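You operate a simulated robot arm through the tools that you are given. There is no shell and no other tool. Be economical: measure what you need, move in short steps, check, and stop when the job is done.

Carry out the task below with a simulated two-armed robot. There is one attempt and no reset: what you move stays moved.

Task
Push the bench tank lid shut. Take the blue tin and put it on the middle shelf of the grey shelving. Open the middle blue drawer, fetch the grey pipe elbow from there and set it on the shelf of the small steel table and shut the drawer again. Put the yellow tape roll on top of the grey pipe tee. Pull the top blue drawer open. Do these in any order. Set down upright: blue tin.

It is judged by the outcome, as a careful person would: the job done as asked, and still so three seconds after it is handed in. It fails if anything else is knocked over, pushed out of place, dropped, spilled or broken. Lids that push on must go on centred and level and be pressed home; caps that screw on are set level and turned clockwise until they are tight.

Robot
Two 7-joint arms with two-finger parallel grippers on one trunk, on a base that drives. Base frame: it is fixed to the floor where the robot stands at the start and does not move with it; the origin is under the middle of the robot, x ahead of it, y to its left, z up; the surface under the hand at the start is at about z = 800. Lengths are in mm, angles in degrees, forces in N, time in s.
The left shoulder is at the start at [30, 119, 935], the right one opposite. With the tool pointing down near the work surface each hand reaches from about 280 to 680 mm from the robot's upright axis, wherever it stands, measured 20 degrees to its own side. Places, roughly: bench tank lid [700, 100, 900]; blue tin (8x8x9 cm) [900, 4000, 1300]; grey pipe elbow (9x10x5 cm) [800, 6800, 500]; grey pipe tee (11x8x5 cm) [-7200, 5100, 500]; middle blue drawer [800, 6600, 500]; middle shelf of the grey shelving [1000, 3800, 900]; shelf of the small steel table [-900, 4900, 400]; top blue drawer [800, 6600, 800]; yellow tape roll (7x7x4 cm) [-7200, 5000, 500]. Payload 3.43 kg a hand.
The tool frame of a hand sits at the grasp point between the pads (the TCP): z along the fingers, y along the line on which they close. The tips reach 30 mm beyond it. Largest opening 94 mm; finger width 28, thickness 10; the body of the gripper, 50 by 96 mm, starts 55 mm behind the TCP.
Orientation is that of the tool frame in the base frame, as a unit quaternion [w, x, y, z]. With the fingers straight down and closing along the base's y, the tool's x points along the base's -x, its y along +y and its z along -z.

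Tools
- The arms move only by the tool play_rows. It takes "left_moves", "right_moves" or both (then of equal length, played together; a hand with none holds still); each is text: rows parted by semicolons, each of 7 numbers parted by spaces: the opening, from 0 (shut) to 1 (fully open), then the shift along the tool's x, y, z in units of 30 mm (1.0 is 30 mm), then the turn, a rotation vector about the tool's x, y, z in units of 4 degrees (1.0 is 4 degrees). In form: grip x y z ax ay az; .... A call has 1 to 8 rows; each row shifts and turns the commanded pose from where the row before left it, along the tool's axes as they then stand. A call with a number of a shift or a turn outside -1 to 1 is refused whole. Each row takes 0.2 s and may step no farther than 50 mm and 8.6 degrees from the row before; otherwise, or with a gripper value out of range, the whole call is refused. A pose out of reach is approached as far as the arm can. The call stops where the force on the tool passes 40 N (or 10 N more than at its start, if that is more) or the arm is blocked; 0.2 s more then pass. Each finger travels about 72 mm/s and halts on what it meets, pressing with about 34 N; the grip force reading is that of the motor and also rises with nothing between the fingers. The clock runs only during rows and for 0.2 s after the last one: add rows that do not move to give the fingers time. It gives the time, the measured TCP pose, the force on the tool (base axes), the opening and the grip force at its end, in the units of the frame above (readings bear some noise), with the torque about the TCP (base axes, N m) and any sound that the robot's microphone picked up.
- Cameras (640 x 400 px; columns grow to the right, rows downward): "scene" is now at [40.6, 31.1, 1642.2]; the picture's right is [0.39, -0.92, 0.00], its down [-0.71, -0.30, -0.64] and it looks along [0.59, 0.25, -0.77] (base axes); focal length 260 px, centre (320, 200). "left" rides on the left gripper at [76, -14, -102] in its tool frame; the picture's right is [0.18, 0.98, 0.00], its down [-0.75, 0.14, -0.64] and it looks along [-0.63, 0.12, 0.77] (tool axes); focal length 243 px, centre (320, 200). "right" rides on the right gripper at [76, 14, -102] in its tool frame; the picture's right is [-0.18, 0.98, 0.00], its down [-0.75, -0.14, -0.64] and it looks along [-0.63, -0.12, 0.77] (tool axes); focal length 243 px, centre (320, 200). There is no depth. A picture from a camera that has moved, and an enlarged one, comes with that camera's place and axes in the base frame and with its lens.
- get_image(camera): a new picture of that camera. The clock stands still meanwhile.
- slide_trunk(by): slides the trunk up (or, below 0, down) by that many mm; the arms and the scene camera ride with it, the base frame stays. It gives what a move gives, with no picture.
- base_move(legs): drives the robot by 1 to 6 legs, each [ahead, turn to the left] in mm and degrees, along the robot's own axes; the way and the turn of a leg run together, so that a leg with both is an arc; at most 1500 mm and 180 degrees a leg. The arms and the cameras ride along, it lands a little off, and it stops where it bumps. It gives what a move gives.
- turn_head(pan, tilt): turns the head with the scene camera to pan (to the left, within 143 degrees either way) and tilt (down, from -29 to 69), counted from straight ahead of the robot. It gives what a move gives.
- zoom(camera, box): a new picture of the part [left, top, right, bottom] of that camera's present view, enlarged. The clock stands still meanwhile.
- close_job(): hands the job in; it is judged then, once.

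Go step by step. Nothing tells you exact positions but the pictures and the camera data: compare them with the known pose of the tool, close in by small moves and look again before you grip or let go. The budget is 165 turns and 118 pictures, counting those below and the enlarged ones. Unless the task says otherwise, let go and move clear before handing in.

The tools are called after "Emit:" as name(argument=value, ...) on one line, values as JSON. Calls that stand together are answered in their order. play_rows: Moves the arms, as the interface text tells. Its arguments: {"type":"object","properties":{"left_moves":{"type":"string"},"right_moves":{"type":"string"}},"required":[]} The other tools are called the same way: slide_trunk (by) slides the trunk up or down; base_move (legs) drives the base; turn_head (pan, tilt) turns the head that bears the scene camera; get_image (camera) takes a picture; zoom (camera, box) takes an enlarged picture of a part of a camera's view; close_job () hands the job in.

At the start:

```text
clock: 0.0
left_ee_pos: [387.9, 268.4, 1165.6]
left_orientation: [0.0, -0.002, 1.0, 0.001]
left_contact_force: [-0.1, 0.6, 0.3]
left_ft_torque: [0.01, -0.02, 0.01]
left_finger_gap: 94.0
left_gripper_force: 0.0
right_ee_pos: [360.0, -43.6, 1157.3]
right_orientation: [0.0, -0.001, 1.0, 0.0]
right_contact_force: [-0.4, -0.5, -0.7]
right_ft_torque: [-0.04, 0.0, -0.02]
right_finger_gap: 93.7
right_gripper_force: 0.1
trunk travel left (down, up): [-200.0, 210.0]
robot x, y, heading: [0.6, -1.5, 0.0]
head pan, tilt: [23.1, 50.4]
```

scene: 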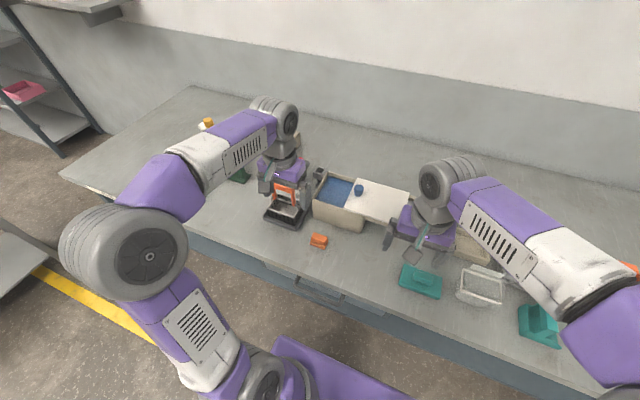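
right: 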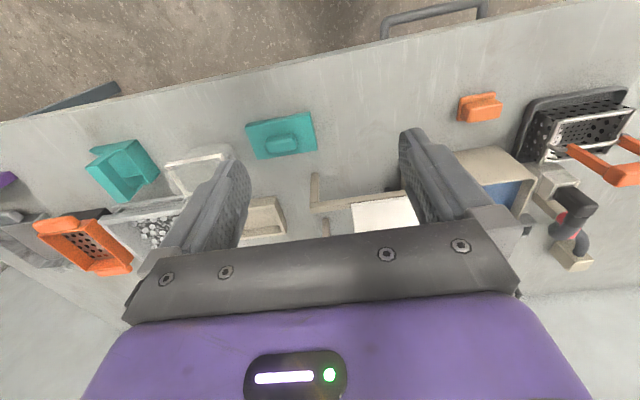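
left: 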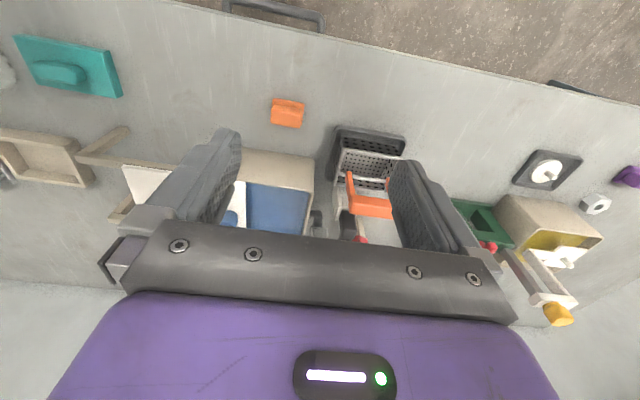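

I see a beige tank with blue inside on the bench and a white sliding lid beside it with a blue knob. I'll zoom in to locate it.

Emit:
zoom(camera="scene", box=[240, 140, 440, 265])

Emit:
zoom(camera="left", box=[60, 100, 380, 300])

Emit:
zoom(camera="right", box=[240, 100, 560, 300])

```text
3.20 times, centred on (340, 202) of scene
camera zoom: at [40.6, 31.1, 1642.2], right [0.39, -0.92, 0.0], down [-0.71, -0.3, -0.64], along [0.59, 0.25, -0.77], focal length 832 px, centre (256, 192)
```

zoom: 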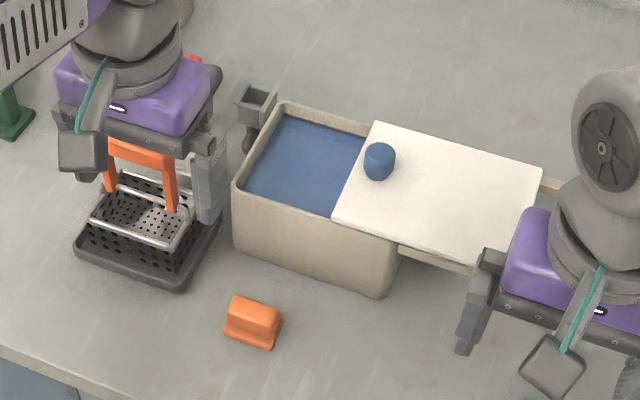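

```text
2.00 times, centred on (220, 200) of left
camera zoom: at [311.3, 253.2, 1269.6], right [-0.19, 0.98, 0.0], down [0.75, 0.14, 0.64], along [0.63, 0.12, -0.77], focal length 485 px, centre (520, 200)
```

zoom: 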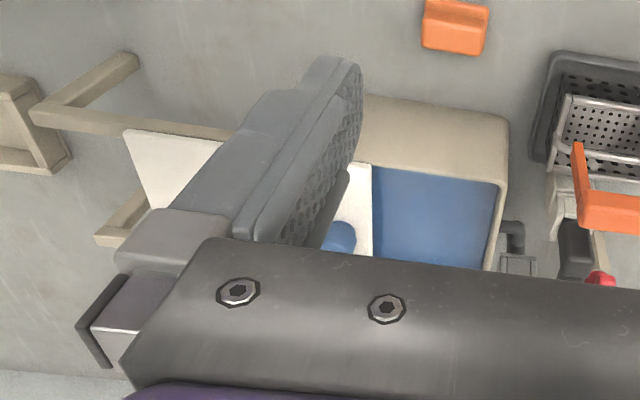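

```text
2.00 times, centred on (400, 200) of right
camera zoom: at [285.7, -29.7, 1259.4], right [0.18, 0.98, 0.0], down [0.75, -0.14, 0.64], along [0.63, -0.12, -0.77], focal length 485 px, centre (160, 200)
```

zoom: 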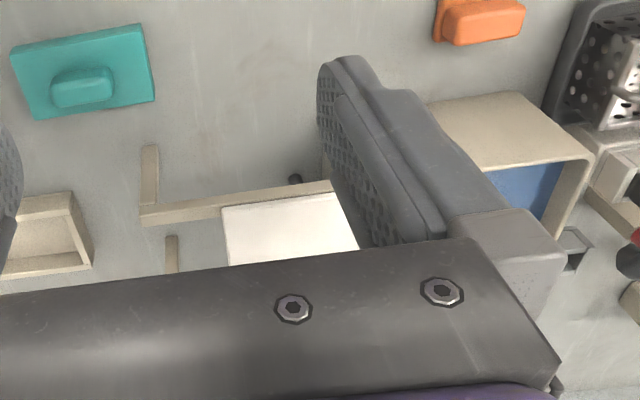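

The tank spans about x 605–758, y 100–300, rim about 900. The lid has to travel about 125 mm to +y, and the knob is near (692, 152, 907–944). I'll raise the trunk a little for reach and edge forward.

Emit:
slide_trunk(by=120)

Emit:
base_move(legs=[[50, 0]])

```text
clock: 1.5
left_ee_pos: [387.6, 267.8, 1285.8]
left_orientation: [-0.001, -0.002, 1.0, -0.001]
left_contact_force: [-1.1, -0.4, 0.7]
left_ft_torque: [0.01, 0.0, -0.04]
left_finger_gap: 93.9
left_gripper_force: 0.0
right_ee_pos: [361.5, -43.0, 1278.3]
right_orientation: [0.0, -0.002, 1.0, 0.0]
right_contact_force: [-0.5, -0.1, 0.0]
right_ft_torque: [0.01, 0.0, 0.03]
right_finger_gap: 94.2
right_gripper_force: 0.2
trunk travel left (down, up): [-320.0, 90.0]
robot x, y, heading: [-0.1, 3.4, 0.1]
head pan, tilt: [23.1, 50.4]
```

```text
clock: 2.4
left_ee_pos: [437.7, 267.4, 1285.5]
left_orientation: [0.0, -0.002, 1.0, 0.0]
left_contact_force: [-0.4, 0.4, 0.1]
left_ft_torque: [-0.04, 0.04, -0.02]
left_finger_gap: 94.2
left_gripper_force: 0.1
right_ee_pos: [411.0, -43.4, 1275.7]
right_orientation: [0.0, -0.002, 1.0, 0.0]
right_contact_force: [0.0, -0.2, -0.3]
right_ft_torque: [-0.02, 0.01, -0.01]
right_finger_gap: 93.9
right_gripper_force: 0.1
trunk travel left (down, up): [-320.0, 90.0]
robot x, y, heading: [51.3, 1.3, 0.1]
head pan, tilt: [23.1, 50.4]
```

No bump. I'll bring the left hand, fingers closing, to the right side of the knob, above it.

Emit:
play_rows(left_moves="0.8 -1 -0.68 0.95 0 0 0;0.6 -1 -0.68 0.95 0 0 0;0.4 -1 -0.68 0.95 0 0 0;0.2 -1 -0.68 0.95 0 0 0;0 -1 -0.68 0.95 0 0 0;0 -1 -0.68 0.95 0 0 0;0 -1 -0.68 0.95 0 0 0;0 -1 -0.68 0.95 0 0 0")

Emit:
get_image(camera="scene")

Emit:
get_image(camera="left")

```text
clock: 4.2
left_ee_pos: [680.0, 103.8, 1057.2]
left_orientation: [-0.001, -0.002, 1.0, 0.0]
left_contact_force: [0.2, 0.4, -0.4]
left_ft_torque: [-0.01, 0.03, -0.02]
left_finger_gap: 0.1
left_gripper_force: 33.2
right_ee_pos: [411.7, -43.4, 1275.9]
right_orientation: [-0.002, -0.003, 1.0, 0.0]
right_contact_force: [1.2, 0.0, 0.2]
right_ft_torque: [0.02, 0.01, -0.02]
right_finger_gap: 93.9
right_gripper_force: 0.1
trunk travel left (down, up): [-320.0, 90.0]
robot x, y, heading: [49.2, -0.9, 0.3]
head pan, tilt: [23.1, 50.4]
```

```text
111 pictures are left
camera scene: at [92.3, 30.3, 1762.1], right [0.39, -0.92, 0.0], down [-0.71, -0.3, -0.64], along [0.58, 0.25, -0.77], focal length 260 px, centre (320, 200)
```

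scene: 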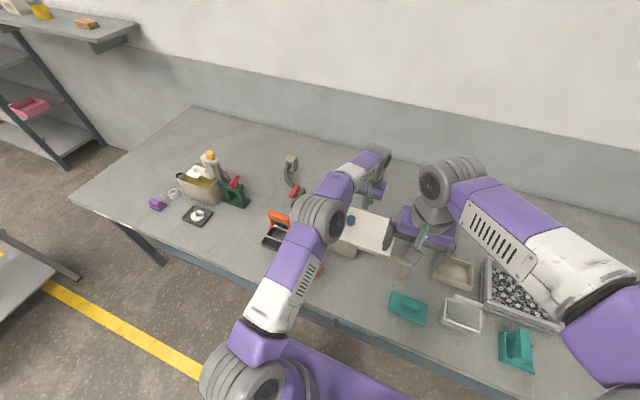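

```text
110 pictures are left
camera left: at [603.1, 89.4, 1160.6], right [-0.19, 0.98, 0.0], down [0.75, 0.14, 0.64], along [0.63, 0.12, -0.77], focal length 243 px, centre (320, 200)
```

left: 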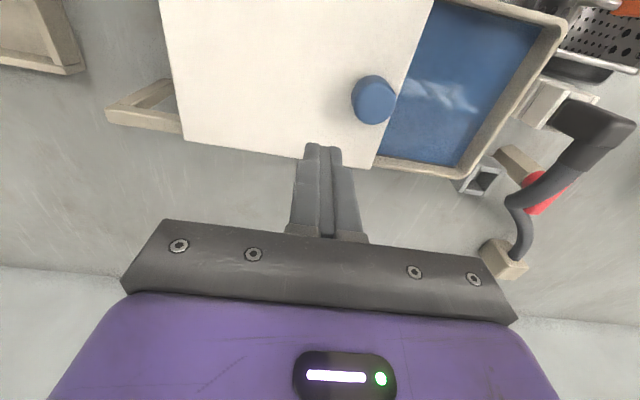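

The knob is near (665, 148). I'll shift the fingers slightly back and away, then lower them beside it.

Emit:
play_rows(left_moves="0 0.4 -0.5 0.6 0 0 0;0 0 0 0.9 0 0 0;0 0 0 0.9 0 0 0;0 0 0 0.7 0 0 0;0 0 0 0.5 0 0 0")

Emit:
get_image(camera="left")

```text
clock: 5.4
left_ee_pos: [664.0, 92.1, 960.8]
left_orientation: [0.009, -0.002, 1.0, 0.0]
left_contact_force: [-4.5, 1.1, 44.2]
left_ft_torque: [0.01, 0.72, -0.32]
left_finger_gap: 0.3
left_gripper_force: 33.2
right_ee_pos: [407.1, -43.3, 1278.4]
right_orientation: [0.001, -0.003, 1.0, 0.0]
right_contact_force: [0.9, 0.5, 0.3]
right_ft_torque: [-0.01, 0.02, 0.01]
right_finger_gap: 94.1
right_gripper_force: 0.0
trunk travel left (down, up): [-320.0, 90.0]
robot x, y, heading: [45.3, -1.0, 0.1]
head pan, tilt: [23.1, 50.4]
```

```text
109 pictures are left
camera left: at [586.2, 77.3, 1063.0], right [-0.19, 0.98, 0.0], down [0.74, 0.15, 0.65], along [0.64, 0.12, -0.76], focal length 243 px, centre (320, 200)
```

left: 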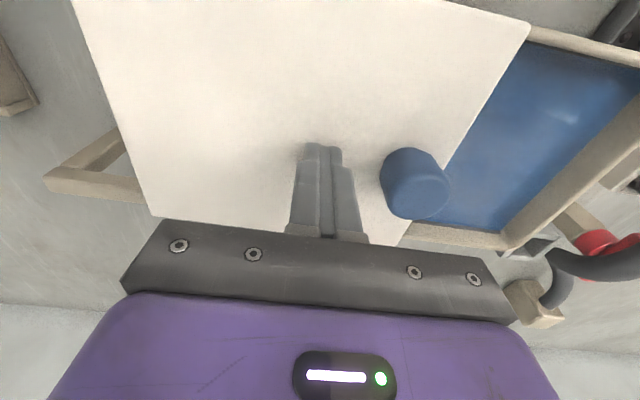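

The tips touched the lid (top about 930). I'll lift slightly and push the knob to the left.

Emit:
play_rows(left_moves="0 0 0 -0.6 0 0 0;0 0 0 0 0 0 0")

Emit:
play_rows(left_moves="0 0 0.7 0 0 0 0;0 0 0.7 0 0 0 0;0 0 0.7 0 0 0 0;0 0 0.7 0 0 0 0")

Emit:
get_image(camera="left")

```text
clock: 6.0
left_ee_pos: [663.2, 91.2, 967.2]
left_orientation: [-0.001, -0.004, 1.0, 0.0]
left_contact_force: [0.0, 0.0, -0.6]
left_ft_torque: [-0.02, -0.02, 0.02]
left_finger_gap: 0.0
left_gripper_force: 32.4
right_ee_pos: [409.3, -42.5, 1277.7]
right_orientation: [0.0, -0.003, 1.0, 0.0]
right_contact_force: [-0.4, 0.1, -0.9]
right_ft_torque: [0.01, -0.02, 0.0]
right_finger_gap: 94.0
right_gripper_force: 0.0
trunk travel left (down, up): [-320.0, 90.0]
robot x, y, heading: [50.5, 2.6, -0.1]
head pan, tilt: [23.1, 50.4]
```

```text
clock: 7.0
left_ee_pos: [663.7, 176.5, 969.1]
left_orientation: [0.001, -0.003, 1.0, 0.0]
left_contact_force: [0.0, 0.2, 0.4]
left_ft_torque: [0.01, -0.03, 0.0]
left_finger_gap: 0.0
left_gripper_force: 32.8
right_ee_pos: [410.0, -41.8, 1277.2]
right_orientation: [0.0, -0.003, 1.0, 0.0]
right_contact_force: [0.2, -0.7, -0.2]
right_ft_torque: [-0.01, 0.03, 0.0]
right_finger_gap: 94.2
right_gripper_force: 0.0
trunk travel left (down, up): [-320.0, 90.0]
robot x, y, heading: [48.1, -0.4, 0.0]
head pan, tilt: [23.1, 50.4]
```

```text
108 pictures are left
camera left: at [588.8, 161.2, 1072.0], right [-0.19, 0.98, 0.0], down [0.75, 0.15, 0.64], along [0.63, 0.12, -0.77], focal length 243 px, centre (320, 200)
```

left: 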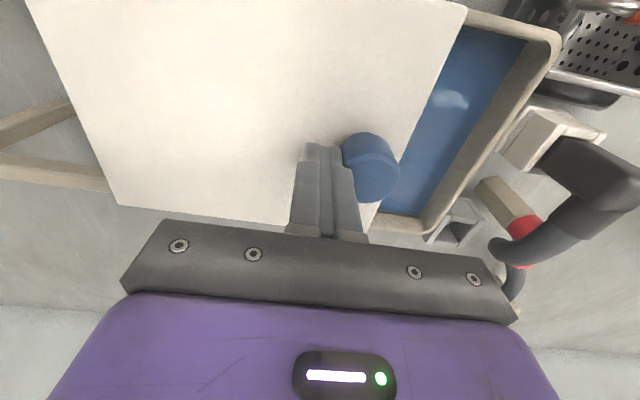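

The lid slides freely with the knob. I'll keep pushing.

Emit:
play_rows(left_moves="0 0 0.6 0 0 0 0;0 0 0.6 0 0 0 0;0 0 0.5 0 0 0 0;0 0 0.5 0 0 0 0")

Emit:
get_image(camera="left")

```text
clock: 8.0
left_ee_pos: [665.4, 241.6, 968.0]
left_orientation: [0.0, -0.001, 1.0, 0.001]
left_contact_force: [-0.5, -2.6, 0.5]
left_ft_torque: [-0.08, 0.02, 0.04]
left_finger_gap: 0.0
left_gripper_force: 33.2
right_ee_pos: [409.5, -43.2, 1277.4]
right_orientation: [0.0, -0.002, 1.0, 0.0]
right_contact_force: [-1.0, -0.6, 0.3]
right_ft_torque: [0.0, -0.01, -0.02]
right_finger_gap: 94.0
right_gripper_force: 0.0
trunk travel left (down, up): [-320.0, 90.0]
robot x, y, heading: [46.2, -1.8, -0.1]
head pan, tilt: [23.1, 50.4]
```

```text
107 pictures are left
camera left: at [588.2, 226.5, 1070.7], right [-0.19, 0.98, 0.0], down [0.75, 0.14, 0.64], along [0.63, 0.12, -0.77], focal length 243 px, centre (320, 200)
```

left: 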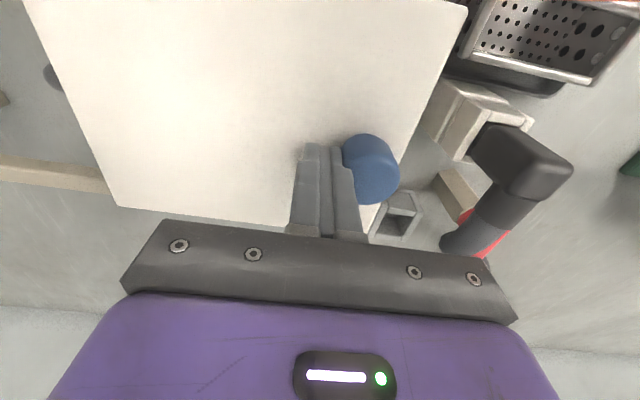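

Emit:
play_rows(left_moves="0 0 0.2 0 0 0 0;0 0 0.2 0 0 0 0;0 0 0.1 0 0 0 0")

Emit:
get_image(camera="scene")

```text
clock: 8.8
left_ee_pos: [665.3, 241.0, 968.0]
left_orientation: [-0.003, 0.002, 1.0, -0.014]
left_contact_force: [-1.1, -12.4, 4.9]
left_ft_torque: [-0.21, 0.12, 0.05]
left_finger_gap: 0.1
left_gripper_force: 32.5
right_ee_pos: [409.6, -42.7, 1277.5]
right_orientation: [0.0, -0.003, 1.0, -0.001]
right_contact_force: [0.1, 1.0, -0.1]
right_ft_torque: [-0.05, -0.05, 0.01]
right_finger_gap: 93.8
right_gripper_force: 0.1
trunk travel left (down, up): [-320.0, 90.0]
robot x, y, heading: [49.3, -1.2, 0.3]
head pan, tilt: [23.1, 50.4]
stopped in row 3 (left hand): the force on the tool passed its limit at 41 N (the readings are from after the stop); the commanded pose is now the measured one
```

```text
106 pictures are left
camera scene: at [89.1, 31.6, 1762.3], right [0.39, -0.92, 0.0], down [-0.71, -0.3, -0.64], along [0.59, 0.25, -0.77], focal length 260 px, centre (320, 200)
```

scene: 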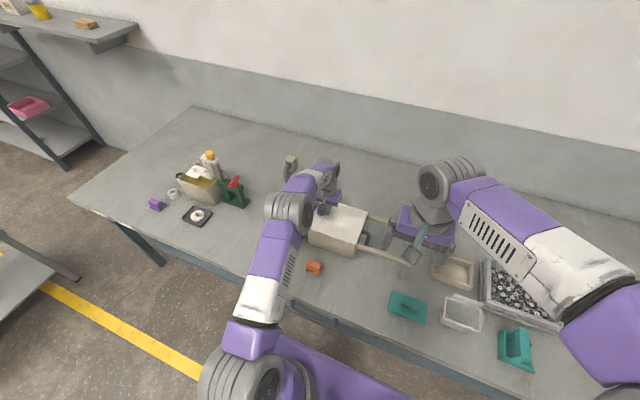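

The lid is against its stop, shut. I'll back off, lift and tuck the arm.

Emit:
play_rows(left_moves="0 0 -0.5 0 0 0 0;0 0 -0.2 -0.9 0 0 0;0 0 0 -1 0 0 0;0 0 0 -1 0 0 0;0 0.8 0 -1 0 0 0;0.4 1 0.3 -0.9 0 0 0;0.7 1 0.3 -0.9 0 0 0;1 1 0.3 -0.9 0 0 0")

Emit:
play_rows(left_moves="1 1 0.3 -0.9 0 0 0;1 1 0.3 -0.9 0 0 0;1 1 0.3 -0.5 0 0 0;1 1 0 0 0 0 0;1 1 0 0 0 0 0;1 0.5 0 0 0 0 0")

Emit:
zoom(camera="scene", box=[240, 140, 440, 265])

Emit:
turn_head(pan=90, tilt=15)

Emit:
get_image(camera="scene")

```text
clock: 10.7
left_ee_pos: [547.8, 254.9, 1165.7]
left_orientation: [-0.002, 0.0, 1.0, -0.009]
left_contact_force: [-0.3, 0.0, 0.1]
left_ft_torque: [-0.02, -0.02, -0.01]
left_finger_gap: 94.2
left_gripper_force: 0.0
right_ee_pos: [408.8, -42.9, 1277.7]
right_orientation: [0.002, -0.002, 1.0, 0.0]
right_contact_force: [0.0, -0.4, -0.1]
right_ft_torque: [0.02, 0.0, 0.0]
right_finger_gap: 93.8
right_gripper_force: 0.0
trunk travel left (down, up): [-320.0, 90.0]
robot x, y, heading: [50.6, 2.0, 0.0]
head pan, tilt: [23.1, 50.4]
```

```text
clock: 12.1
left_ee_pos: [387.0, 284.6, 1236.5]
left_orientation: [-0.002, 0.001, 1.0, -0.01]
left_contact_force: [0.6, 1.0, 0.9]
left_ft_torque: [0.0, 0.01, 0.0]
left_finger_gap: 94.1
left_gripper_force: 0.0
right_ee_pos: [410.0, -42.6, 1276.3]
right_orientation: [-0.001, -0.002, 1.0, 0.001]
right_contact_force: [0.7, 0.2, 0.0]
right_ft_torque: [-0.03, -0.02, -0.02]
right_finger_gap: 94.0
right_gripper_force: 0.0
trunk travel left (down, up): [-320.0, 90.0]
robot x, y, heading: [49.2, -1.0, -0.4]
head pan, tilt: [23.1, 50.4]
```

```text
3.20 times, centred on (340, 202) of scene
camera zoom: at [90.1, 30.5, 1762.2], right [0.39, -0.92, 0.0], down [-0.71, -0.3, -0.64], along [0.59, 0.25, -0.77], focal length 832 px, centre (256, 192)
```

zoom: 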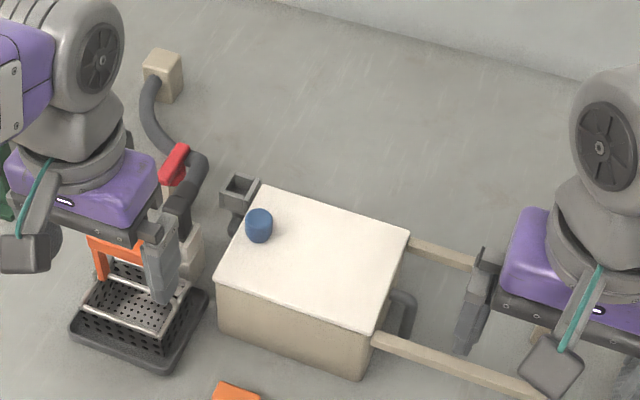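

```text
clock: 13.4
left_ee_pos: [388.3, 283.7, 1236.6]
left_orientation: [-0.002, 0.0, 1.0, -0.01]
left_contact_force: [0.3, 0.5, 0.7]
left_ft_torque: [0.0, 0.0, 0.0]
left_finger_gap: 94.1
left_gripper_force: 0.1
right_ee_pos: [410.3, -43.3, 1276.2]
right_orientation: [0.0, -0.002, 1.0, 0.0]
right_contact_force: [-0.4, 0.8, 0.7]
right_ft_torque: [-0.02, 0.01, 0.0]
right_finger_gap: 94.1
right_gripper_force: 0.1
trunk travel left (down, up): [-320.0, 90.0]
robot x, y, heading: [49.9, -1.3, -0.2]
head pan, tilt: [90.0, 15.0]
```

```text
104 pictures are left
camera scene: at [20.0, 94.0, 1816.4], right [1.0, 0.0, 0.0], down [0.0, -0.26, -0.97], along [0.0, 0.97, -0.26], focal length 260 px, centre (320, 200)
```

scene: 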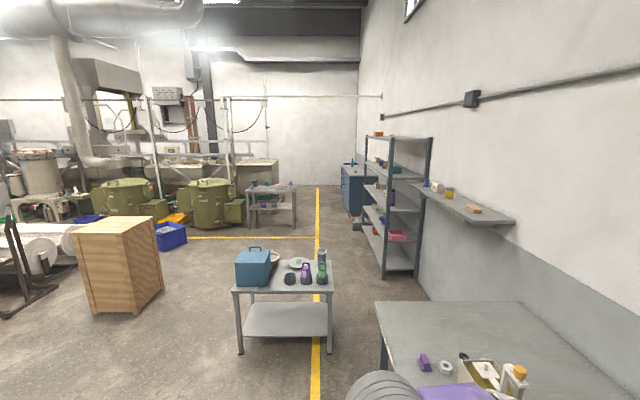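

The lid is shut. Looking down the room: a wall ledge, the grey shelving, a blue cabinet beyond. I'll zoom in.

Emit:
zoom(camera="scene", box=[320, 120, 480, 290])

Emit:
zoom(camera="scene", box=[200, 150, 360, 250])

```text
2.35 times, centred on (400, 205) of scene
camera zoom: at [20.0, 94.0, 1816.4], right [1.0, 0.0, 0.0], down [0.0, -0.26, -0.97], along [0.0, 0.97, -0.26], focal length 612 px, centre (132, 188)
```

zoom: 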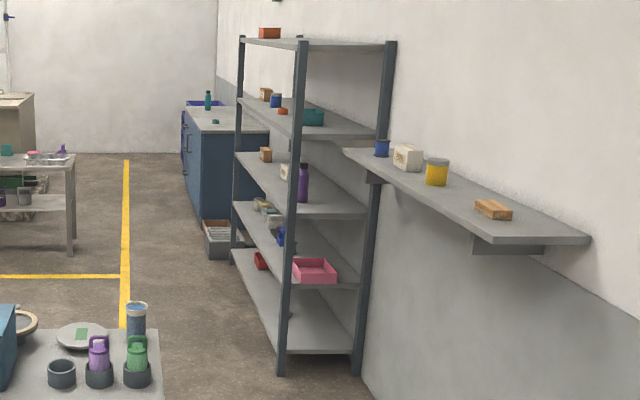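

```text
4.00 times, centred on (280, 200) of scene
camera zoom: at [20.0, 94.0, 1816.4], right [1.0, 0.0, 0.0], down [0.0, -0.26, -0.97], along [0.0, 0.97, -0.26], focal length 1041 px, centre (480, 200)
```

zoom: 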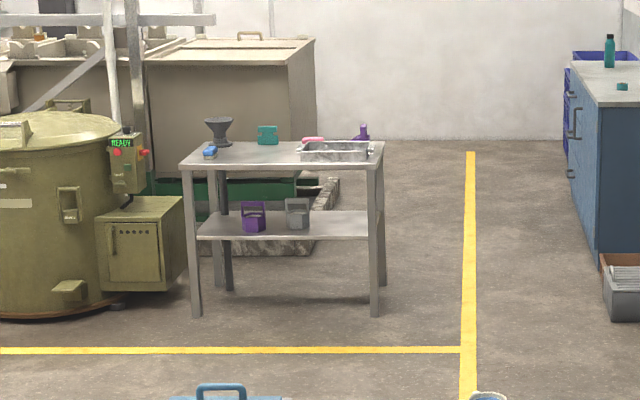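

The blue tin is on the shelving's second shelf from the top, near (930, 4000, 1345). The shelving spans x 810–1210, y 2990–4620. A table with a toolbox blocks x −660 to 130 at y about 1900–2450, so I'll go round on its west side. First I'll check to the left rear.

Emit:
turn_head(pan=140, tilt=30)

Emit:
get_image(camera="scene")

```text
clock: 14.6
left_ee_pos: [388.7, 285.2, 1236.3]
left_orientation: [-0.003, 0.0, 1.0, -0.009]
left_contact_force: [-0.9, 0.1, 0.1]
left_ft_torque: [0.0, 0.02, 0.03]
left_finger_gap: 93.9
left_gripper_force: 0.0
right_ee_pos: [410.3, -42.8, 1277.0]
right_orientation: [0.001, -0.003, 1.0, 0.0]
right_contact_force: [0.5, -0.4, 0.2]
right_ft_torque: [0.04, 0.01, 0.01]
right_finger_gap: 94.1
right_gripper_force: 0.2
trunk travel left (down, up): [-320.0, 90.0]
robot x, y, heading: [48.2, -2.3, -0.1]
head pan, tilt: [140.0, 30.0]
```

```text
101 pictures are left
camera scene: at [-49.3, 58.9, 1792.3], right [0.64, 0.76, 0.0], down [0.38, -0.32, -0.87], along [-0.66, 0.56, -0.5], focal length 260 px, centre (320, 200)
```

scene: 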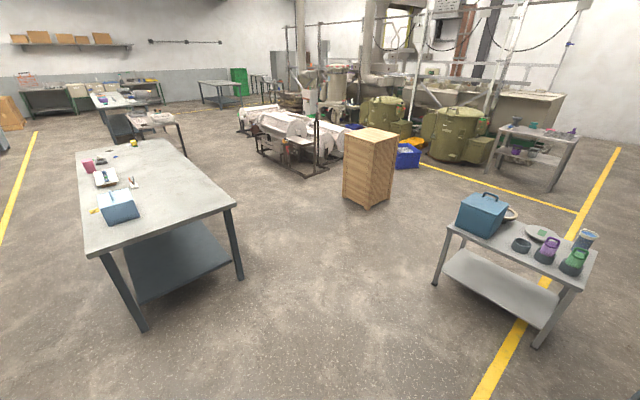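

The way is clear. I'll drive west of the toolbox table and then north.

Emit:
base_move(legs=[[-120, 0], [0, 140], [1400, 0], [0, -50], [1400, 0], [1400, 0]])

Emit:
turn_head(pan=-70, tilt=15)

Emit:
get_image(camera="scene")

```text
clock: 43.7
left_ee_pos: [-1471.0, 4051.4, 1236.0]
left_orientation: [-0.005, 0.715, -0.699, 0.008]
left_contact_force: [-0.1, -0.2, 0.0]
left_ft_torque: [0.01, 0.0, 0.01]
left_finger_gap: 94.0
left_gripper_force: 0.1
right_ee_pos: [-1144.0, 4081.0, 1277.0]
right_orientation: [-0.001, 0.717, -0.697, 0.0]
right_contact_force: [-0.3, 0.1, -0.4]
right_ft_torque: [-0.04, -0.01, -0.01]
right_finger_gap: 94.1
right_gripper_force: 0.1
trunk travel left (down, up): [-320.0, 90.0]
robot x, y, heading: [-1179.8, 3717.7, 91.4]
head pan, tilt: [140.0, 30.0]
```

```text
clock: 46.8
left_ee_pos: [-1470.8, 4051.0, 1236.0]
left_orientation: [-0.005, 0.715, -0.699, 0.008]
left_contact_force: [0.2, 0.0, -0.4]
left_ft_torque: [0.04, 0.01, 0.02]
left_finger_gap: 94.1
left_gripper_force: 0.0
right_ee_pos: [-1144.8, 4080.9, 1276.8]
right_orientation: [0.0, 0.717, -0.697, 0.0]
right_contact_force: [0.0, 0.4, -0.3]
right_ft_torque: [0.0, 0.04, 0.0]
right_finger_gap: 93.8
right_gripper_force: 0.1
trunk travel left (down, up): [-320.0, 90.0]
robot x, y, heading: [-1179.5, 3716.2, 91.3]
head pan, tilt: [-70.0, 15.0]
```

```text
100 pictures are left
camera scene: at [-1090.2, 3724.6, 1816.5], right [0.36, -0.93, 0.0], down [-0.24, -0.09, -0.97], along [0.9, 0.35, -0.26], focal length 260 px, centre (320, 200)
```

scene: 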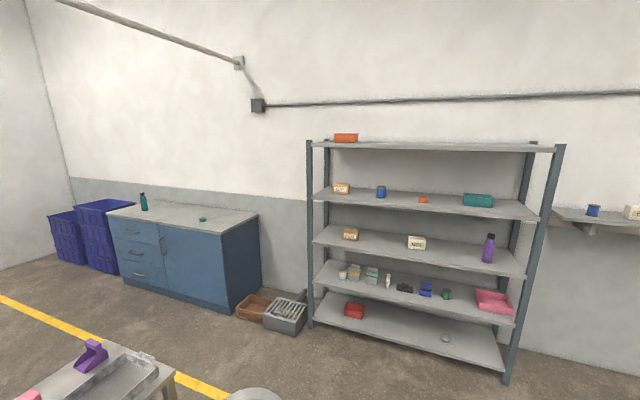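

The tin is confirmed at about (930, 4000, 1346), with a free spot on the middle shelf below. I'll drive up to the shelving.

Emit:
base_move(legs=[[0, -87], [1450, 0], [0, -4.3]])

Emit:
turn_head(pan=10, tilt=35)

Emit:
get_image(camera="scene")

```text
clock: 58.1
left_ee_pos: [587.8, 4069.3, 1236.4]
left_orientation: [-0.003, 0.01, 1.0, -0.01]
left_contact_force: [-0.1, 0.2, -0.5]
left_ft_torque: [0.02, 0.01, 0.0]
left_finger_gap: 93.9
left_gripper_force: 0.1
right_ee_pos: [604.6, 3741.8, 1276.5]
right_orientation: [-0.001, 0.008, 1.0, 0.0]
right_contact_force: [0.2, -1.0, -0.7]
right_ft_torque: [-0.02, 0.02, -0.01]
right_finger_gap: 94.0
right_gripper_force: 0.1
trunk travel left (down, up): [-320.0, 90.0]
robot x, y, heading: [242.2, 3789.6, -1.5]
head pan, tilt: [-70.0, 15.0]
```

```text
clock: 59.6
left_ee_pos: [588.8, 4069.1, 1235.4]
left_orientation: [-0.002, 0.01, 1.0, -0.009]
left_contact_force: [0.5, -0.4, -0.8]
left_ft_torque: [0.03, 0.03, -0.01]
left_finger_gap: 94.2
left_gripper_force: 0.1
right_ee_pos: [603.3, 3740.5, 1276.3]
right_orientation: [0.001, 0.008, 1.0, 0.0]
right_contact_force: [0.0, -0.2, 0.1]
right_ft_torque: [0.0, -0.02, 0.01]
right_finger_gap: 94.0
right_gripper_force: 0.1
trunk travel left (down, up): [-320.0, 90.0]
robot x, y, heading: [242.5, 3787.8, -1.3]
head pan, tilt: [10.0, 35.0]
```

```text
99 pictures are left
camera scene: at [301.0, 3805.6, 1784.5], right [0.15, -0.99, 0.0], down [-0.57, -0.09, -0.82], along [0.81, 0.12, -0.57], focal length 260 px, centre (320, 200)
```

scene: 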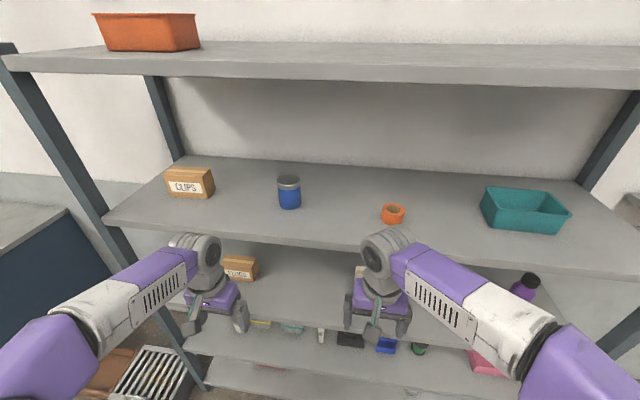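

The tin centre is about (955, 4001, 1345). I'll raise the trunk and edge closer, then pitch the left hand 45° forward.

Emit:
slide_trunk(by=90)

Emit:
base_move(legs=[[110, 1.3]])

Emit:
play_rows(left_moves="1 0.3 -0.3 -0.5 0 -1 0;1 0.3 -0.3 -0.5 0 -1 0;1 0.3 -0.3 -0.5 0 -1 0;1 0 -0.3 -0.5 0 -1 0;1 0 -0.3 -0.5 0 -1 0;1 0 -0.3 -0.5 0 -1 0;1 0 0 -0.5 0 -1 0;1 0 0 -0.5 0 -1 0")

```text
clock: 60.9
left_ee_pos: [587.7, 4068.2, 1325.9]
left_orientation: [-0.003, 0.011, 1.0, -0.01]
left_contact_force: [-0.6, 0.4, 0.3]
left_ft_torque: [0.01, 0.04, -0.02]
left_finger_gap: 94.0
left_gripper_force: 0.1
right_ee_pos: [603.6, 3739.6, 1366.8]
right_orientation: [0.0, 0.008, 1.0, 0.0]
right_contact_force: [0.5, -0.4, 1.0]
right_ft_torque: [-0.03, -0.02, -0.02]
right_finger_gap: 94.0
right_gripper_force: 0.1
trunk travel left (down, up): [-410.0, 0.0]
robot x, y, heading: [241.8, 3788.0, -1.1]
head pan, tilt: [10.0, 35.0]
```

```text
clock: 62.1
left_ee_pos: [690.3, 4075.1, 1326.7]
left_orientation: [-0.001, -0.002, 1.0, -0.01]
left_contact_force: [0.0, -0.6, -0.1]
left_ft_torque: [0.02, -0.02, 0.0]
left_finger_gap: 93.9
left_gripper_force: 0.0
right_ee_pos: [713.9, 3746.9, 1367.9]
right_orientation: [0.001, -0.004, 1.0, 0.0]
right_contact_force: [-0.4, -0.3, -0.1]
right_ft_torque: [0.03, 0.0, -0.02]
right_finger_gap: 93.9
right_gripper_force: 0.0
trunk travel left (down, up): [-410.0, 0.0]
robot x, y, heading: [354.3, 3790.9, -0.0]
head pan, tilt: [10.0, 35.0]
```

```text
clock: 63.9
left_ee_pos: [635.4, 4023.0, 1441.2]
left_orientation: [0.274, -0.005, 0.962, -0.009]
left_contact_force: [-0.3, -0.8, -0.2]
left_ft_torque: [0.02, -0.03, 0.0]
left_finger_gap: 94.0
left_gripper_force: 0.1
right_ee_pos: [713.3, 3748.0, 1367.6]
right_orientation: [0.0, -0.005, 1.0, 0.001]
right_contact_force: [-0.1, -0.2, -0.2]
right_ft_torque: [0.02, -0.02, -0.04]
right_finger_gap: 94.0
right_gripper_force: 0.2
trunk travel left (down, up): [-410.0, 0.0]
robot x, y, heading: [355.6, 3786.4, 0.0]
head pan, tilt: [10.0, 35.0]
```

Emit:
play_rows(left_moves="1 0 0 0 0 -1 0;1 0 0 0 0 -1 0;1 0 0 0 0 -1 0;1 -1 -0.15 0.5 0 0 0;1 -1 -0.15 0.5 0 0 0;1 -1 -0.15 0.5 0 0 0;1 -1 -0.15 0.5 0 0 0;1 -1 -0.15 0.5 0 0 0")

Emit:
get_image(camera="left")

Emit:
get_image(camera="scene")

```text
clock: 65.7
left_ee_pos: [799.0, 4003.2, 1490.8]
left_orientation: [0.372, -0.005, 0.928, -0.009]
left_contact_force: [0.9, 0.0, 0.0]
left_ft_torque: [0.01, 0.02, -0.01]
left_finger_gap: 94.2
left_gripper_force: 0.0
right_ee_pos: [713.9, 3748.5, 1367.7]
right_orientation: [0.0, -0.005, 1.0, -0.001]
right_contact_force: [0.5, 0.3, -0.8]
right_ft_torque: [0.02, 0.01, 0.0]
right_finger_gap: 94.1
right_gripper_force: 0.0
trunk travel left (down, up): [-410.0, 0.0]
robot x, y, heading: [351.2, 3791.9, -0.4]
head pan, tilt: [10.0, 35.0]
```

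```text
98 pictures are left
camera left: at [672.6, 3989.7, 1512.4], right [-0.14, 0.98, -0.15], down [0.1, 0.16, 0.98], along [0.99, 0.12, -0.12], focal length 243 px, centre (320, 200)
```

left: 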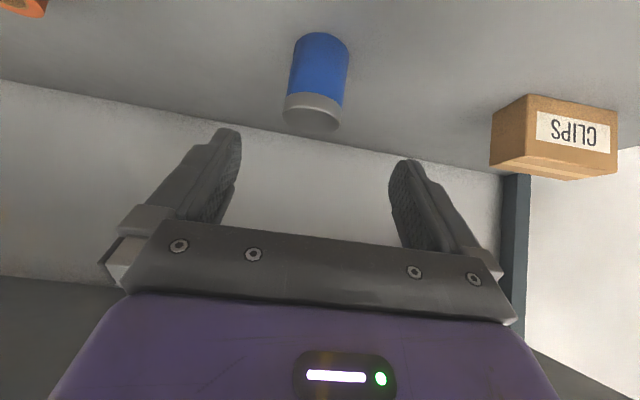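

```text
97 pictures are left
camera scene: at [412.3, 3806.1, 1874.4], right [0.17, -0.98, 0.0], down [-0.57, -0.1, -0.82], along [0.81, 0.14, -0.57], focal length 260 px, centre (320, 200)
```

scene: 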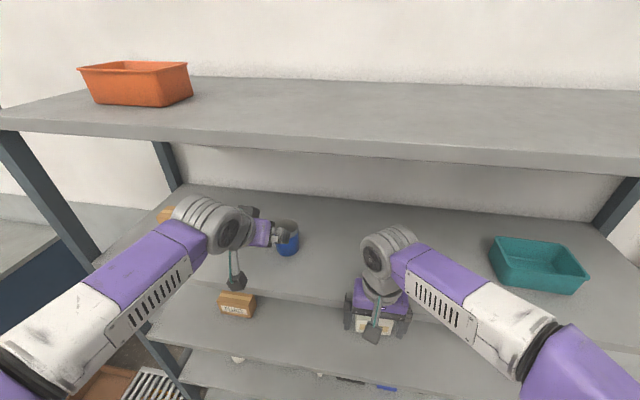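

Emit:
play_rows(left_moves="1 -0.1 -0.05 0.75 0 0 0;1 -0.1 -0.05 0.75 0 0 0;1 -0.1 0 0.75 0 0 0;1 -0.1 0 0.75 0 0 0;1 -0.1 0 0.7 0 0 0;1 -0.07 0 0.6 0 0 0;1 0 0 0.5 0 0 0;1 0 0 0.5 0 0 0")

Emit:
get_image(camera="left")

Emit:
zoom(camera="scene", box=[160, 170, 400, 320])

```text
clock: 67.5
left_ee_pos: [917.5, 3997.4, 1386.9]
left_orientation: [0.372, -0.004, 0.928, -0.009]
left_contact_force: [-0.2, 0.6, 0.0]
left_ft_torque: [0.02, 0.01, -0.02]
left_finger_gap: 94.2
left_gripper_force: 0.0
right_ee_pos: [714.2, 3747.6, 1367.5]
right_orientation: [0.0, -0.005, 1.0, 0.0]
right_contact_force: [0.9, 0.0, 0.5]
right_ft_torque: [0.0, -0.01, -0.03]
right_finger_gap: 94.2
right_gripper_force: 0.1
trunk travel left (down, up): [-410.0, 0.0]
robot x, y, heading: [352.4, 3790.4, 0.1]
head pan, tilt: [10.0, 35.0]
```

```text
96 pictures are left
camera left: at [792.0, 3983.5, 1408.5], right [-0.14, 0.98, -0.15], down [0.1, 0.16, 0.98], along [0.99, 0.12, -0.12], focal length 243 px, centre (320, 200)
```

left: 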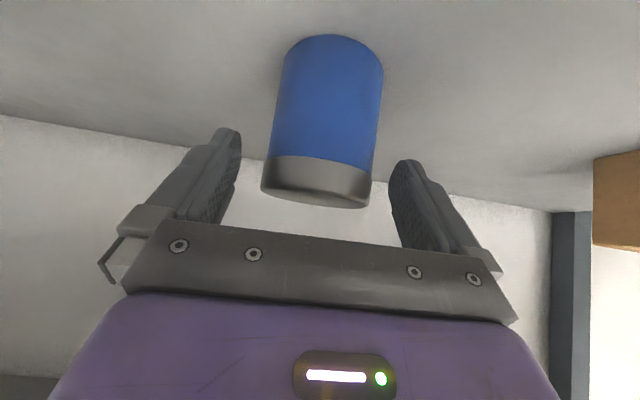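

```text
2.67 times, centred on (280, 245) of scene
camera zoom: at [411.5, 3805.8, 1874.4], right [0.17, -0.98, 0.0], down [-0.57, -0.1, -0.82], along [0.81, 0.14, -0.57], focal length 694 px, centre (427, 80)
```

zoom: 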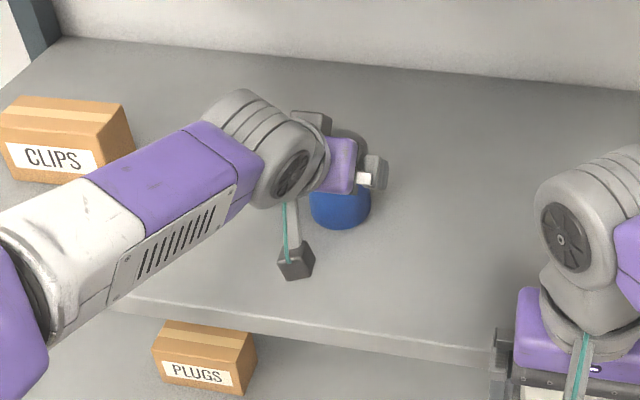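

Lined up. I'll advance the last 33 mm and close on it.

Emit:
play_rows(left_moves="1 0 0 0.4 0 0 0;1 0 0 0.4 0 0 0;1 0 0 0.3 0 0 0;0.5 0 0 0 0 0 0;0.5 0 0 0 0 0 0;0.5 0 0 0 0 0 0")

Emit:
get_image(camera="left")

```text
clock: 68.9
left_ee_pos: [942.9, 3996.1, 1361.0]
left_orientation: [0.373, -0.005, 0.928, -0.008]
left_contact_force: [0.8, 0.3, 0.0]
left_ft_torque: [0.05, -0.06, 0.03]
left_finger_gap: 73.7
left_gripper_force: 34.0
right_ee_pos: [714.2, 3749.2, 1367.5]
right_orientation: [0.0, -0.004, 1.0, 0.0]
right_contact_force: [-0.2, 0.0, -0.6]
right_ft_torque: [-0.02, -0.04, -0.03]
right_finger_gap: 94.1
right_gripper_force: 0.1
trunk travel left (down, up): [-410.0, 0.0]
robot x, y, heading: [353.7, 3788.8, 0.1]
head pan, tilt: [10.0, 35.0]
```

```text
94 pictures are left
camera left: at [815.9, 3982.3, 1384.6], right [-0.14, 0.98, -0.15], down [0.1, 0.16, 0.98], along [0.99, 0.12, -0.12], focal length 243 px, centre (320, 200)
```

left: 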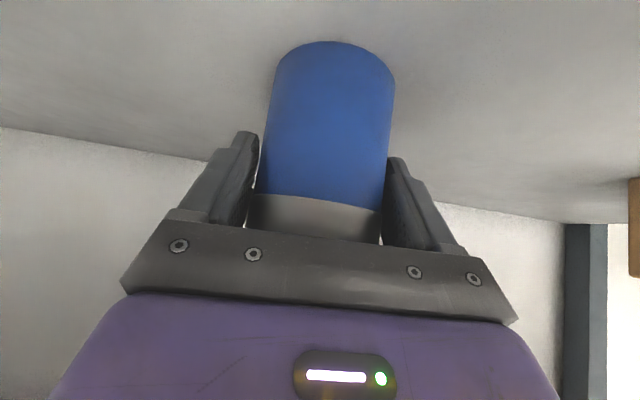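

Gripped. I'll lift the tin straight up, then draw it out of the shelf.

Emit:
play_rows(left_moves="0.5 -0.5 0 -0.5 0 0 0;0.5 -0.5 0 -0.5 0 0 0;0.5 0.7 0 -0.67 0 0 0;0.5 0.7 0 -0.67 0 0 0;0.5 0.7 0 -0.67 0 0 0;0.5 0.7 0 -0.67 0 0 0;0.5 0.7 0 -0.67 0 0 0;0.5 0.7 0 -0.67 0 0 0")

Emit:
play_rows(left_moves="0.5 0.7 0 -0.67 0 0 0;0.5 0.7 0 -0.67 0 0 0")

Emit:
get_image(camera="scene")

```text
clock: 70.7
left_ee_pos: [768.5, 3997.6, 1405.1]
left_orientation: [0.373, -0.006, 0.928, -0.008]
left_contact_force: [0.6, 0.4, -1.3]
left_ft_torque: [-0.06, -0.02, 0.04]
left_finger_gap: 73.7
left_gripper_force: 34.1
right_ee_pos: [713.7, 3746.9, 1366.5]
right_orientation: [0.0, -0.004, 1.0, 0.0]
right_contact_force: [0.4, 0.1, 0.0]
right_ft_torque: [-0.01, -0.02, 0.01]
right_finger_gap: 94.0
right_gripper_force: 0.2
trunk travel left (down, up): [-410.0, 0.0]
robot x, y, heading: [353.5, 3792.0, 0.2]
head pan, tilt: [10.0, 35.0]
```

```text
clock: 71.3
left_ee_pos: [710.2, 3998.4, 1406.4]
left_orientation: [0.372, -0.004, 0.928, -0.009]
left_contact_force: [0.4, -0.3, -3.0]
left_ft_torque: [0.03, -0.02, -0.01]
left_finger_gap: 73.5
left_gripper_force: 33.8
right_ee_pos: [713.0, 3747.9, 1367.3]
right_orientation: [0.001, -0.005, 1.0, 0.0]
right_contact_force: [0.1, 0.0, 0.2]
right_ft_torque: [-0.01, -0.03, 0.03]
right_finger_gap: 94.0
right_gripper_force: 0.0
trunk travel left (down, up): [-410.0, 0.0]
robot x, y, heading: [356.1, 3789.1, -0.1]
head pan, tilt: [10.0, 35.0]
```

```text
93 pictures are left
camera scene: at [409.0, 3806.0, 1874.5], right [0.17, -0.98, 0.0], down [-0.56, -0.1, -0.82], along [0.81, 0.14, -0.57], focal length 260 px, centre (320, 200)
```

scene: 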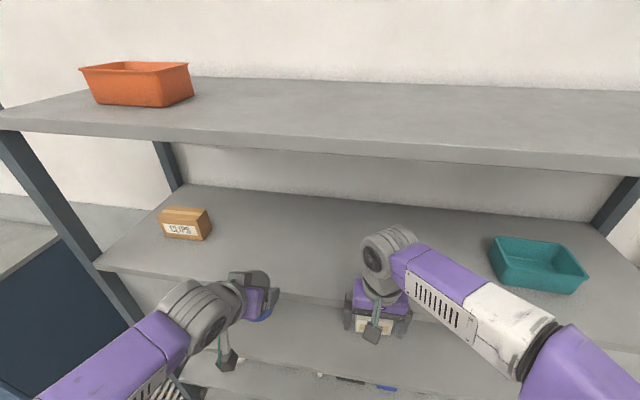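

The tin is out of the shelf. I'll lower the trunk to middle-shelf level and look.

Emit:
slide_trunk(by=-370)

Emit:
get_image(camera="scene")

Emit:
get_image(camera="left")

```text
clock: 74.8
left_ee_pos: [711.2, 3999.0, 1037.1]
left_orientation: [0.372, -0.005, 0.928, -0.009]
left_contact_force: [-0.4, 0.2, -2.2]
left_ft_torque: [-0.03, 0.02, -0.02]
left_finger_gap: 73.1
left_gripper_force: 33.7
right_ee_pos: [715.0, 3747.5, 998.3]
right_orientation: [0.0, -0.005, 1.0, 0.0]
right_contact_force: [0.3, -0.1, 0.9]
right_ft_torque: [-0.02, 0.02, 0.02]
right_finger_gap: 94.1
right_gripper_force: 0.1
trunk travel left (down, up): [-40.0, 370.0]
robot x, y, heading: [351.4, 3788.4, 0.1]
head pan, tilt: [10.0, 35.0]
```

```text
92 pictures are left
camera scene: at [410.8, 3805.9, 1504.6], right [0.17, -0.98, 0.0], down [-0.56, -0.1, -0.82], along [0.81, 0.14, -0.57], focal length 260 px, centre (320, 200)
```

scene: 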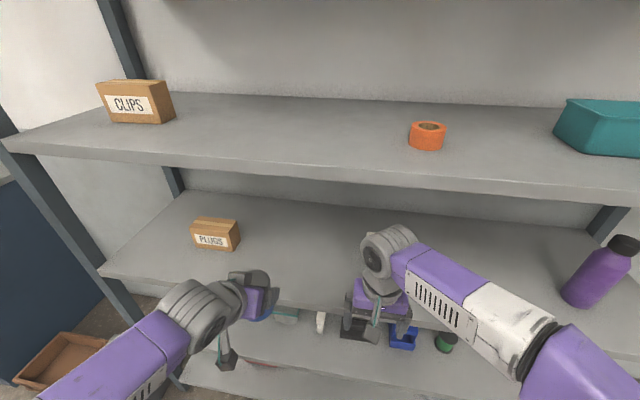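

```text
91 pictures are left
camera left: at [586.3, 3983.6, 1059.5], right [-0.14, 0.98, -0.15], down [0.1, 0.16, 0.98], along [0.99, 0.12, -0.12], focal length 243 px, centre (320, 200)
```

left: 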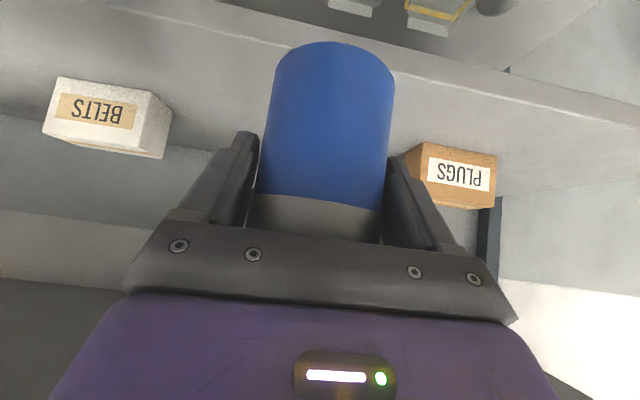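

The middle shelf is free between the PLUGS and BELTS boxes. I'll move the tin in at this height.

Emit:
play_rows(left_moves="0.5 -0.7 0 0.67 0 0 0;0.5 -0.7 0 0.67 0 0 0;0.5 -0.7 0 0.67 0 0 0;0.5 -0.7 0 0.67 0 0 0;0.5 -0.7 0 0.67 0 0 0;0.5 -0.7 0 0.67 0 0 0;0.5 0.3 0 0.31 0 0 0;0.5 0.3 0 0.31 0 0 0")

Emit:
zoom(camera="scene", box=[160, 170, 400, 320])

Emit:
get_image(camera="left")

```text
clock: 76.6
left_ee_pos: [884.8, 3997.5, 1009.4]
left_orientation: [0.372, -0.005, 0.928, -0.009]
left_contact_force: [0.1, 0.5, -2.3]
left_ft_torque: [-0.01, 0.01, 0.01]
left_finger_gap: 73.5
left_gripper_force: 34.0
right_ee_pos: [714.8, 3748.2, 998.3]
right_orientation: [0.0, -0.005, 1.0, 0.001]
right_contact_force: [0.0, -0.7, 0.0]
right_ft_torque: [0.02, 0.01, 0.01]
right_finger_gap: 94.1
right_gripper_force: 0.1
trunk travel left (down, up): [-40.0, 370.0]
robot x, y, heading: [358.8, 3788.4, -0.0]
head pan, tilt: [10.0, 35.0]
```

```text
2.67 times, centred on (280, 245) of scene
camera zoom: at [411.1, 3806.0, 1504.4], right [0.17, -0.98, 0.0], down [-0.56, -0.1, -0.82], along [0.81, 0.14, -0.57], focal length 694 px, centre (427, 80)
```

zoom: 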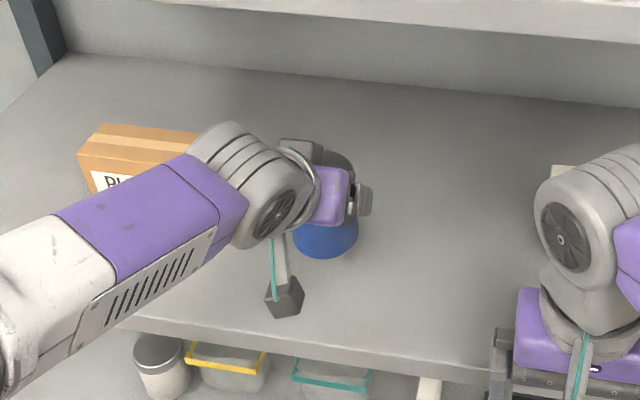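

```text
89 pictures are left
camera left: at [759.1, 3983.1, 1032.2], right [-0.14, 0.98, -0.15], down [0.1, 0.16, 0.98], along [0.99, 0.12, -0.12], focal length 243 px, centre (320, 200)
```

left: 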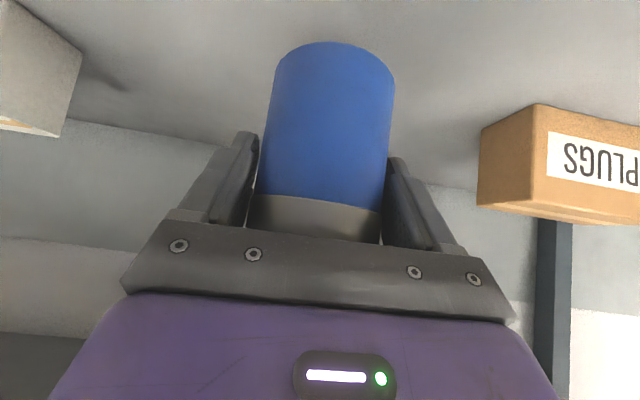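

Emit:
play_rows(left_moves="0.5 0.23 0 0.24 0 0 0;0.5 0.23 0 0.24 0 0 0;0.5 0.23 0 0.24 0 0 0;0.5 0.12 0 0.12 0 0 0")

Emit:
play_rows(left_moves="0.5 0.1 0 0.1 0 0 0;0.5 0 0 0 0 0 0")

Emit:
play_rows(left_moves="0.5 0.07 0 0.07 0 0 0;0.5 0 0 0 0 0 0")

Emit:
get_image(camera="left")

```text
clock: 77.6
left_ee_pos: [884.7, 3997.3, 978.6]
left_orientation: [0.372, -0.005, 0.928, -0.008]
left_contact_force: [-0.1, 0.3, -2.1]
left_ft_torque: [-0.05, 0.0, -0.01]
left_finger_gap: 73.3
left_gripper_force: 33.8
right_ee_pos: [714.6, 3748.6, 996.7]
right_orientation: [0.0, -0.005, 1.0, 0.001]
right_contact_force: [-0.2, -0.2, 0.1]
right_ft_torque: [-0.02, -0.04, 0.0]
right_finger_gap: 94.0
right_gripper_force: 0.1
trunk travel left (down, up): [-40.0, 370.0]
robot x, y, heading: [356.0, 3786.2, 0.0]
head pan, tilt: [10.0, 35.0]
```

```text
clock: 78.2
left_ee_pos: [884.9, 3996.9, 972.7]
left_orientation: [0.372, -0.004, 0.928, -0.009]
left_contact_force: [-0.1, 0.1, -2.1]
left_ft_torque: [0.0, 0.03, -0.01]
left_finger_gap: 73.4
left_gripper_force: 35.2
right_ee_pos: [714.6, 3748.1, 997.6]
right_orientation: [0.001, -0.004, 1.0, 0.0]
right_contact_force: [0.5, -0.9, -0.3]
right_ft_torque: [0.0, 0.02, 0.03]
right_finger_gap: 93.9
right_gripper_force: 0.1
trunk travel left (down, up): [-40.0, 370.0]
robot x, y, heading: [354.6, 3793.1, 0.1]
head pan, tilt: [10.0, 35.0]
```

```text
clock: 78.8
left_ee_pos: [885.0, 3996.4, 968.1]
left_orientation: [0.372, -0.004, 0.928, -0.01]
left_contact_force: [-0.1, 0.6, -2.9]
left_ft_torque: [0.01, 0.02, 0.02]
left_finger_gap: 73.5
left_gripper_force: 34.0
right_ee_pos: [715.1, 3748.2, 998.2]
right_orientation: [0.0, -0.004, 1.0, 0.0]
right_contact_force: [0.0, 0.5, 0.4]
right_ft_torque: [0.0, -0.01, -0.03]
right_finger_gap: 94.1
right_gripper_force: 0.1
trunk travel left (down, up): [-40.0, 370.0]
robot x, y, heading: [353.3, 3791.0, -0.2]
head pan, tilt: [10.0, 35.0]
```

```text
88 pictures are left
camera left: at [759.2, 3982.4, 991.1], right [-0.14, 0.98, -0.15], down [0.1, 0.16, 0.98], along [0.99, 0.12, -0.12], focal length 243 px, centre (320, 200)
```

left: 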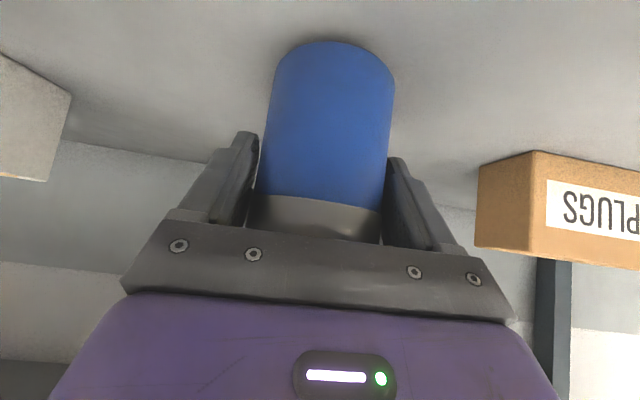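

Emit:
play_rows(left_moves="0.5 0.09 0 0.09 0 0 0;0.5 0 0 0 0 0 0")

Emit:
play_rows(left_moves="0.5 0.07 0 0.07 0 0 0;0.5 0 0 0 0 0 0")

```text
clock: 79.4
left_ee_pos: [885.4, 3996.9, 965.2]
left_orientation: [0.372, -0.005, 0.928, -0.008]
left_contact_force: [0.2, -0.8, -2.9]
left_ft_torque: [0.02, 0.0, 0.0]
left_finger_gap: 73.5
left_gripper_force: 34.2
right_ee_pos: [714.5, 3747.0, 997.9]
right_orientation: [0.0, -0.004, 1.0, -0.001]
right_contact_force: [-0.9, 0.4, 0.1]
right_ft_torque: [0.01, -0.01, 0.02]
right_finger_gap: 94.1
right_gripper_force: 0.0
trunk travel left (down, up): [-40.0, 370.0]
robot x, y, heading: [353.0, 3787.6, 0.4]
head pan, tilt: [10.0, 35.0]
```

```text
clock: 80.0
left_ee_pos: [885.1, 3997.2, 962.1]
left_orientation: [0.373, -0.005, 0.928, -0.008]
left_contact_force: [0.4, 1.1, -0.2]
left_ft_torque: [0.11, 0.0, 0.01]
left_finger_gap: 73.6
left_gripper_force: 34.2
right_ee_pos: [713.9, 3746.5, 997.7]
right_orientation: [-0.001, -0.004, 1.0, 0.0]
right_contact_force: [-0.2, -0.5, 0.5]
right_ft_torque: [-0.02, 0.0, 0.02]
right_finger_gap: 94.1
right_gripper_force: 0.0
trunk travel left (down, up): [-40.0, 370.0]
robot x, y, heading: [354.4, 3790.1, -0.2]
head pan, tilt: [10.0, 35.0]
```

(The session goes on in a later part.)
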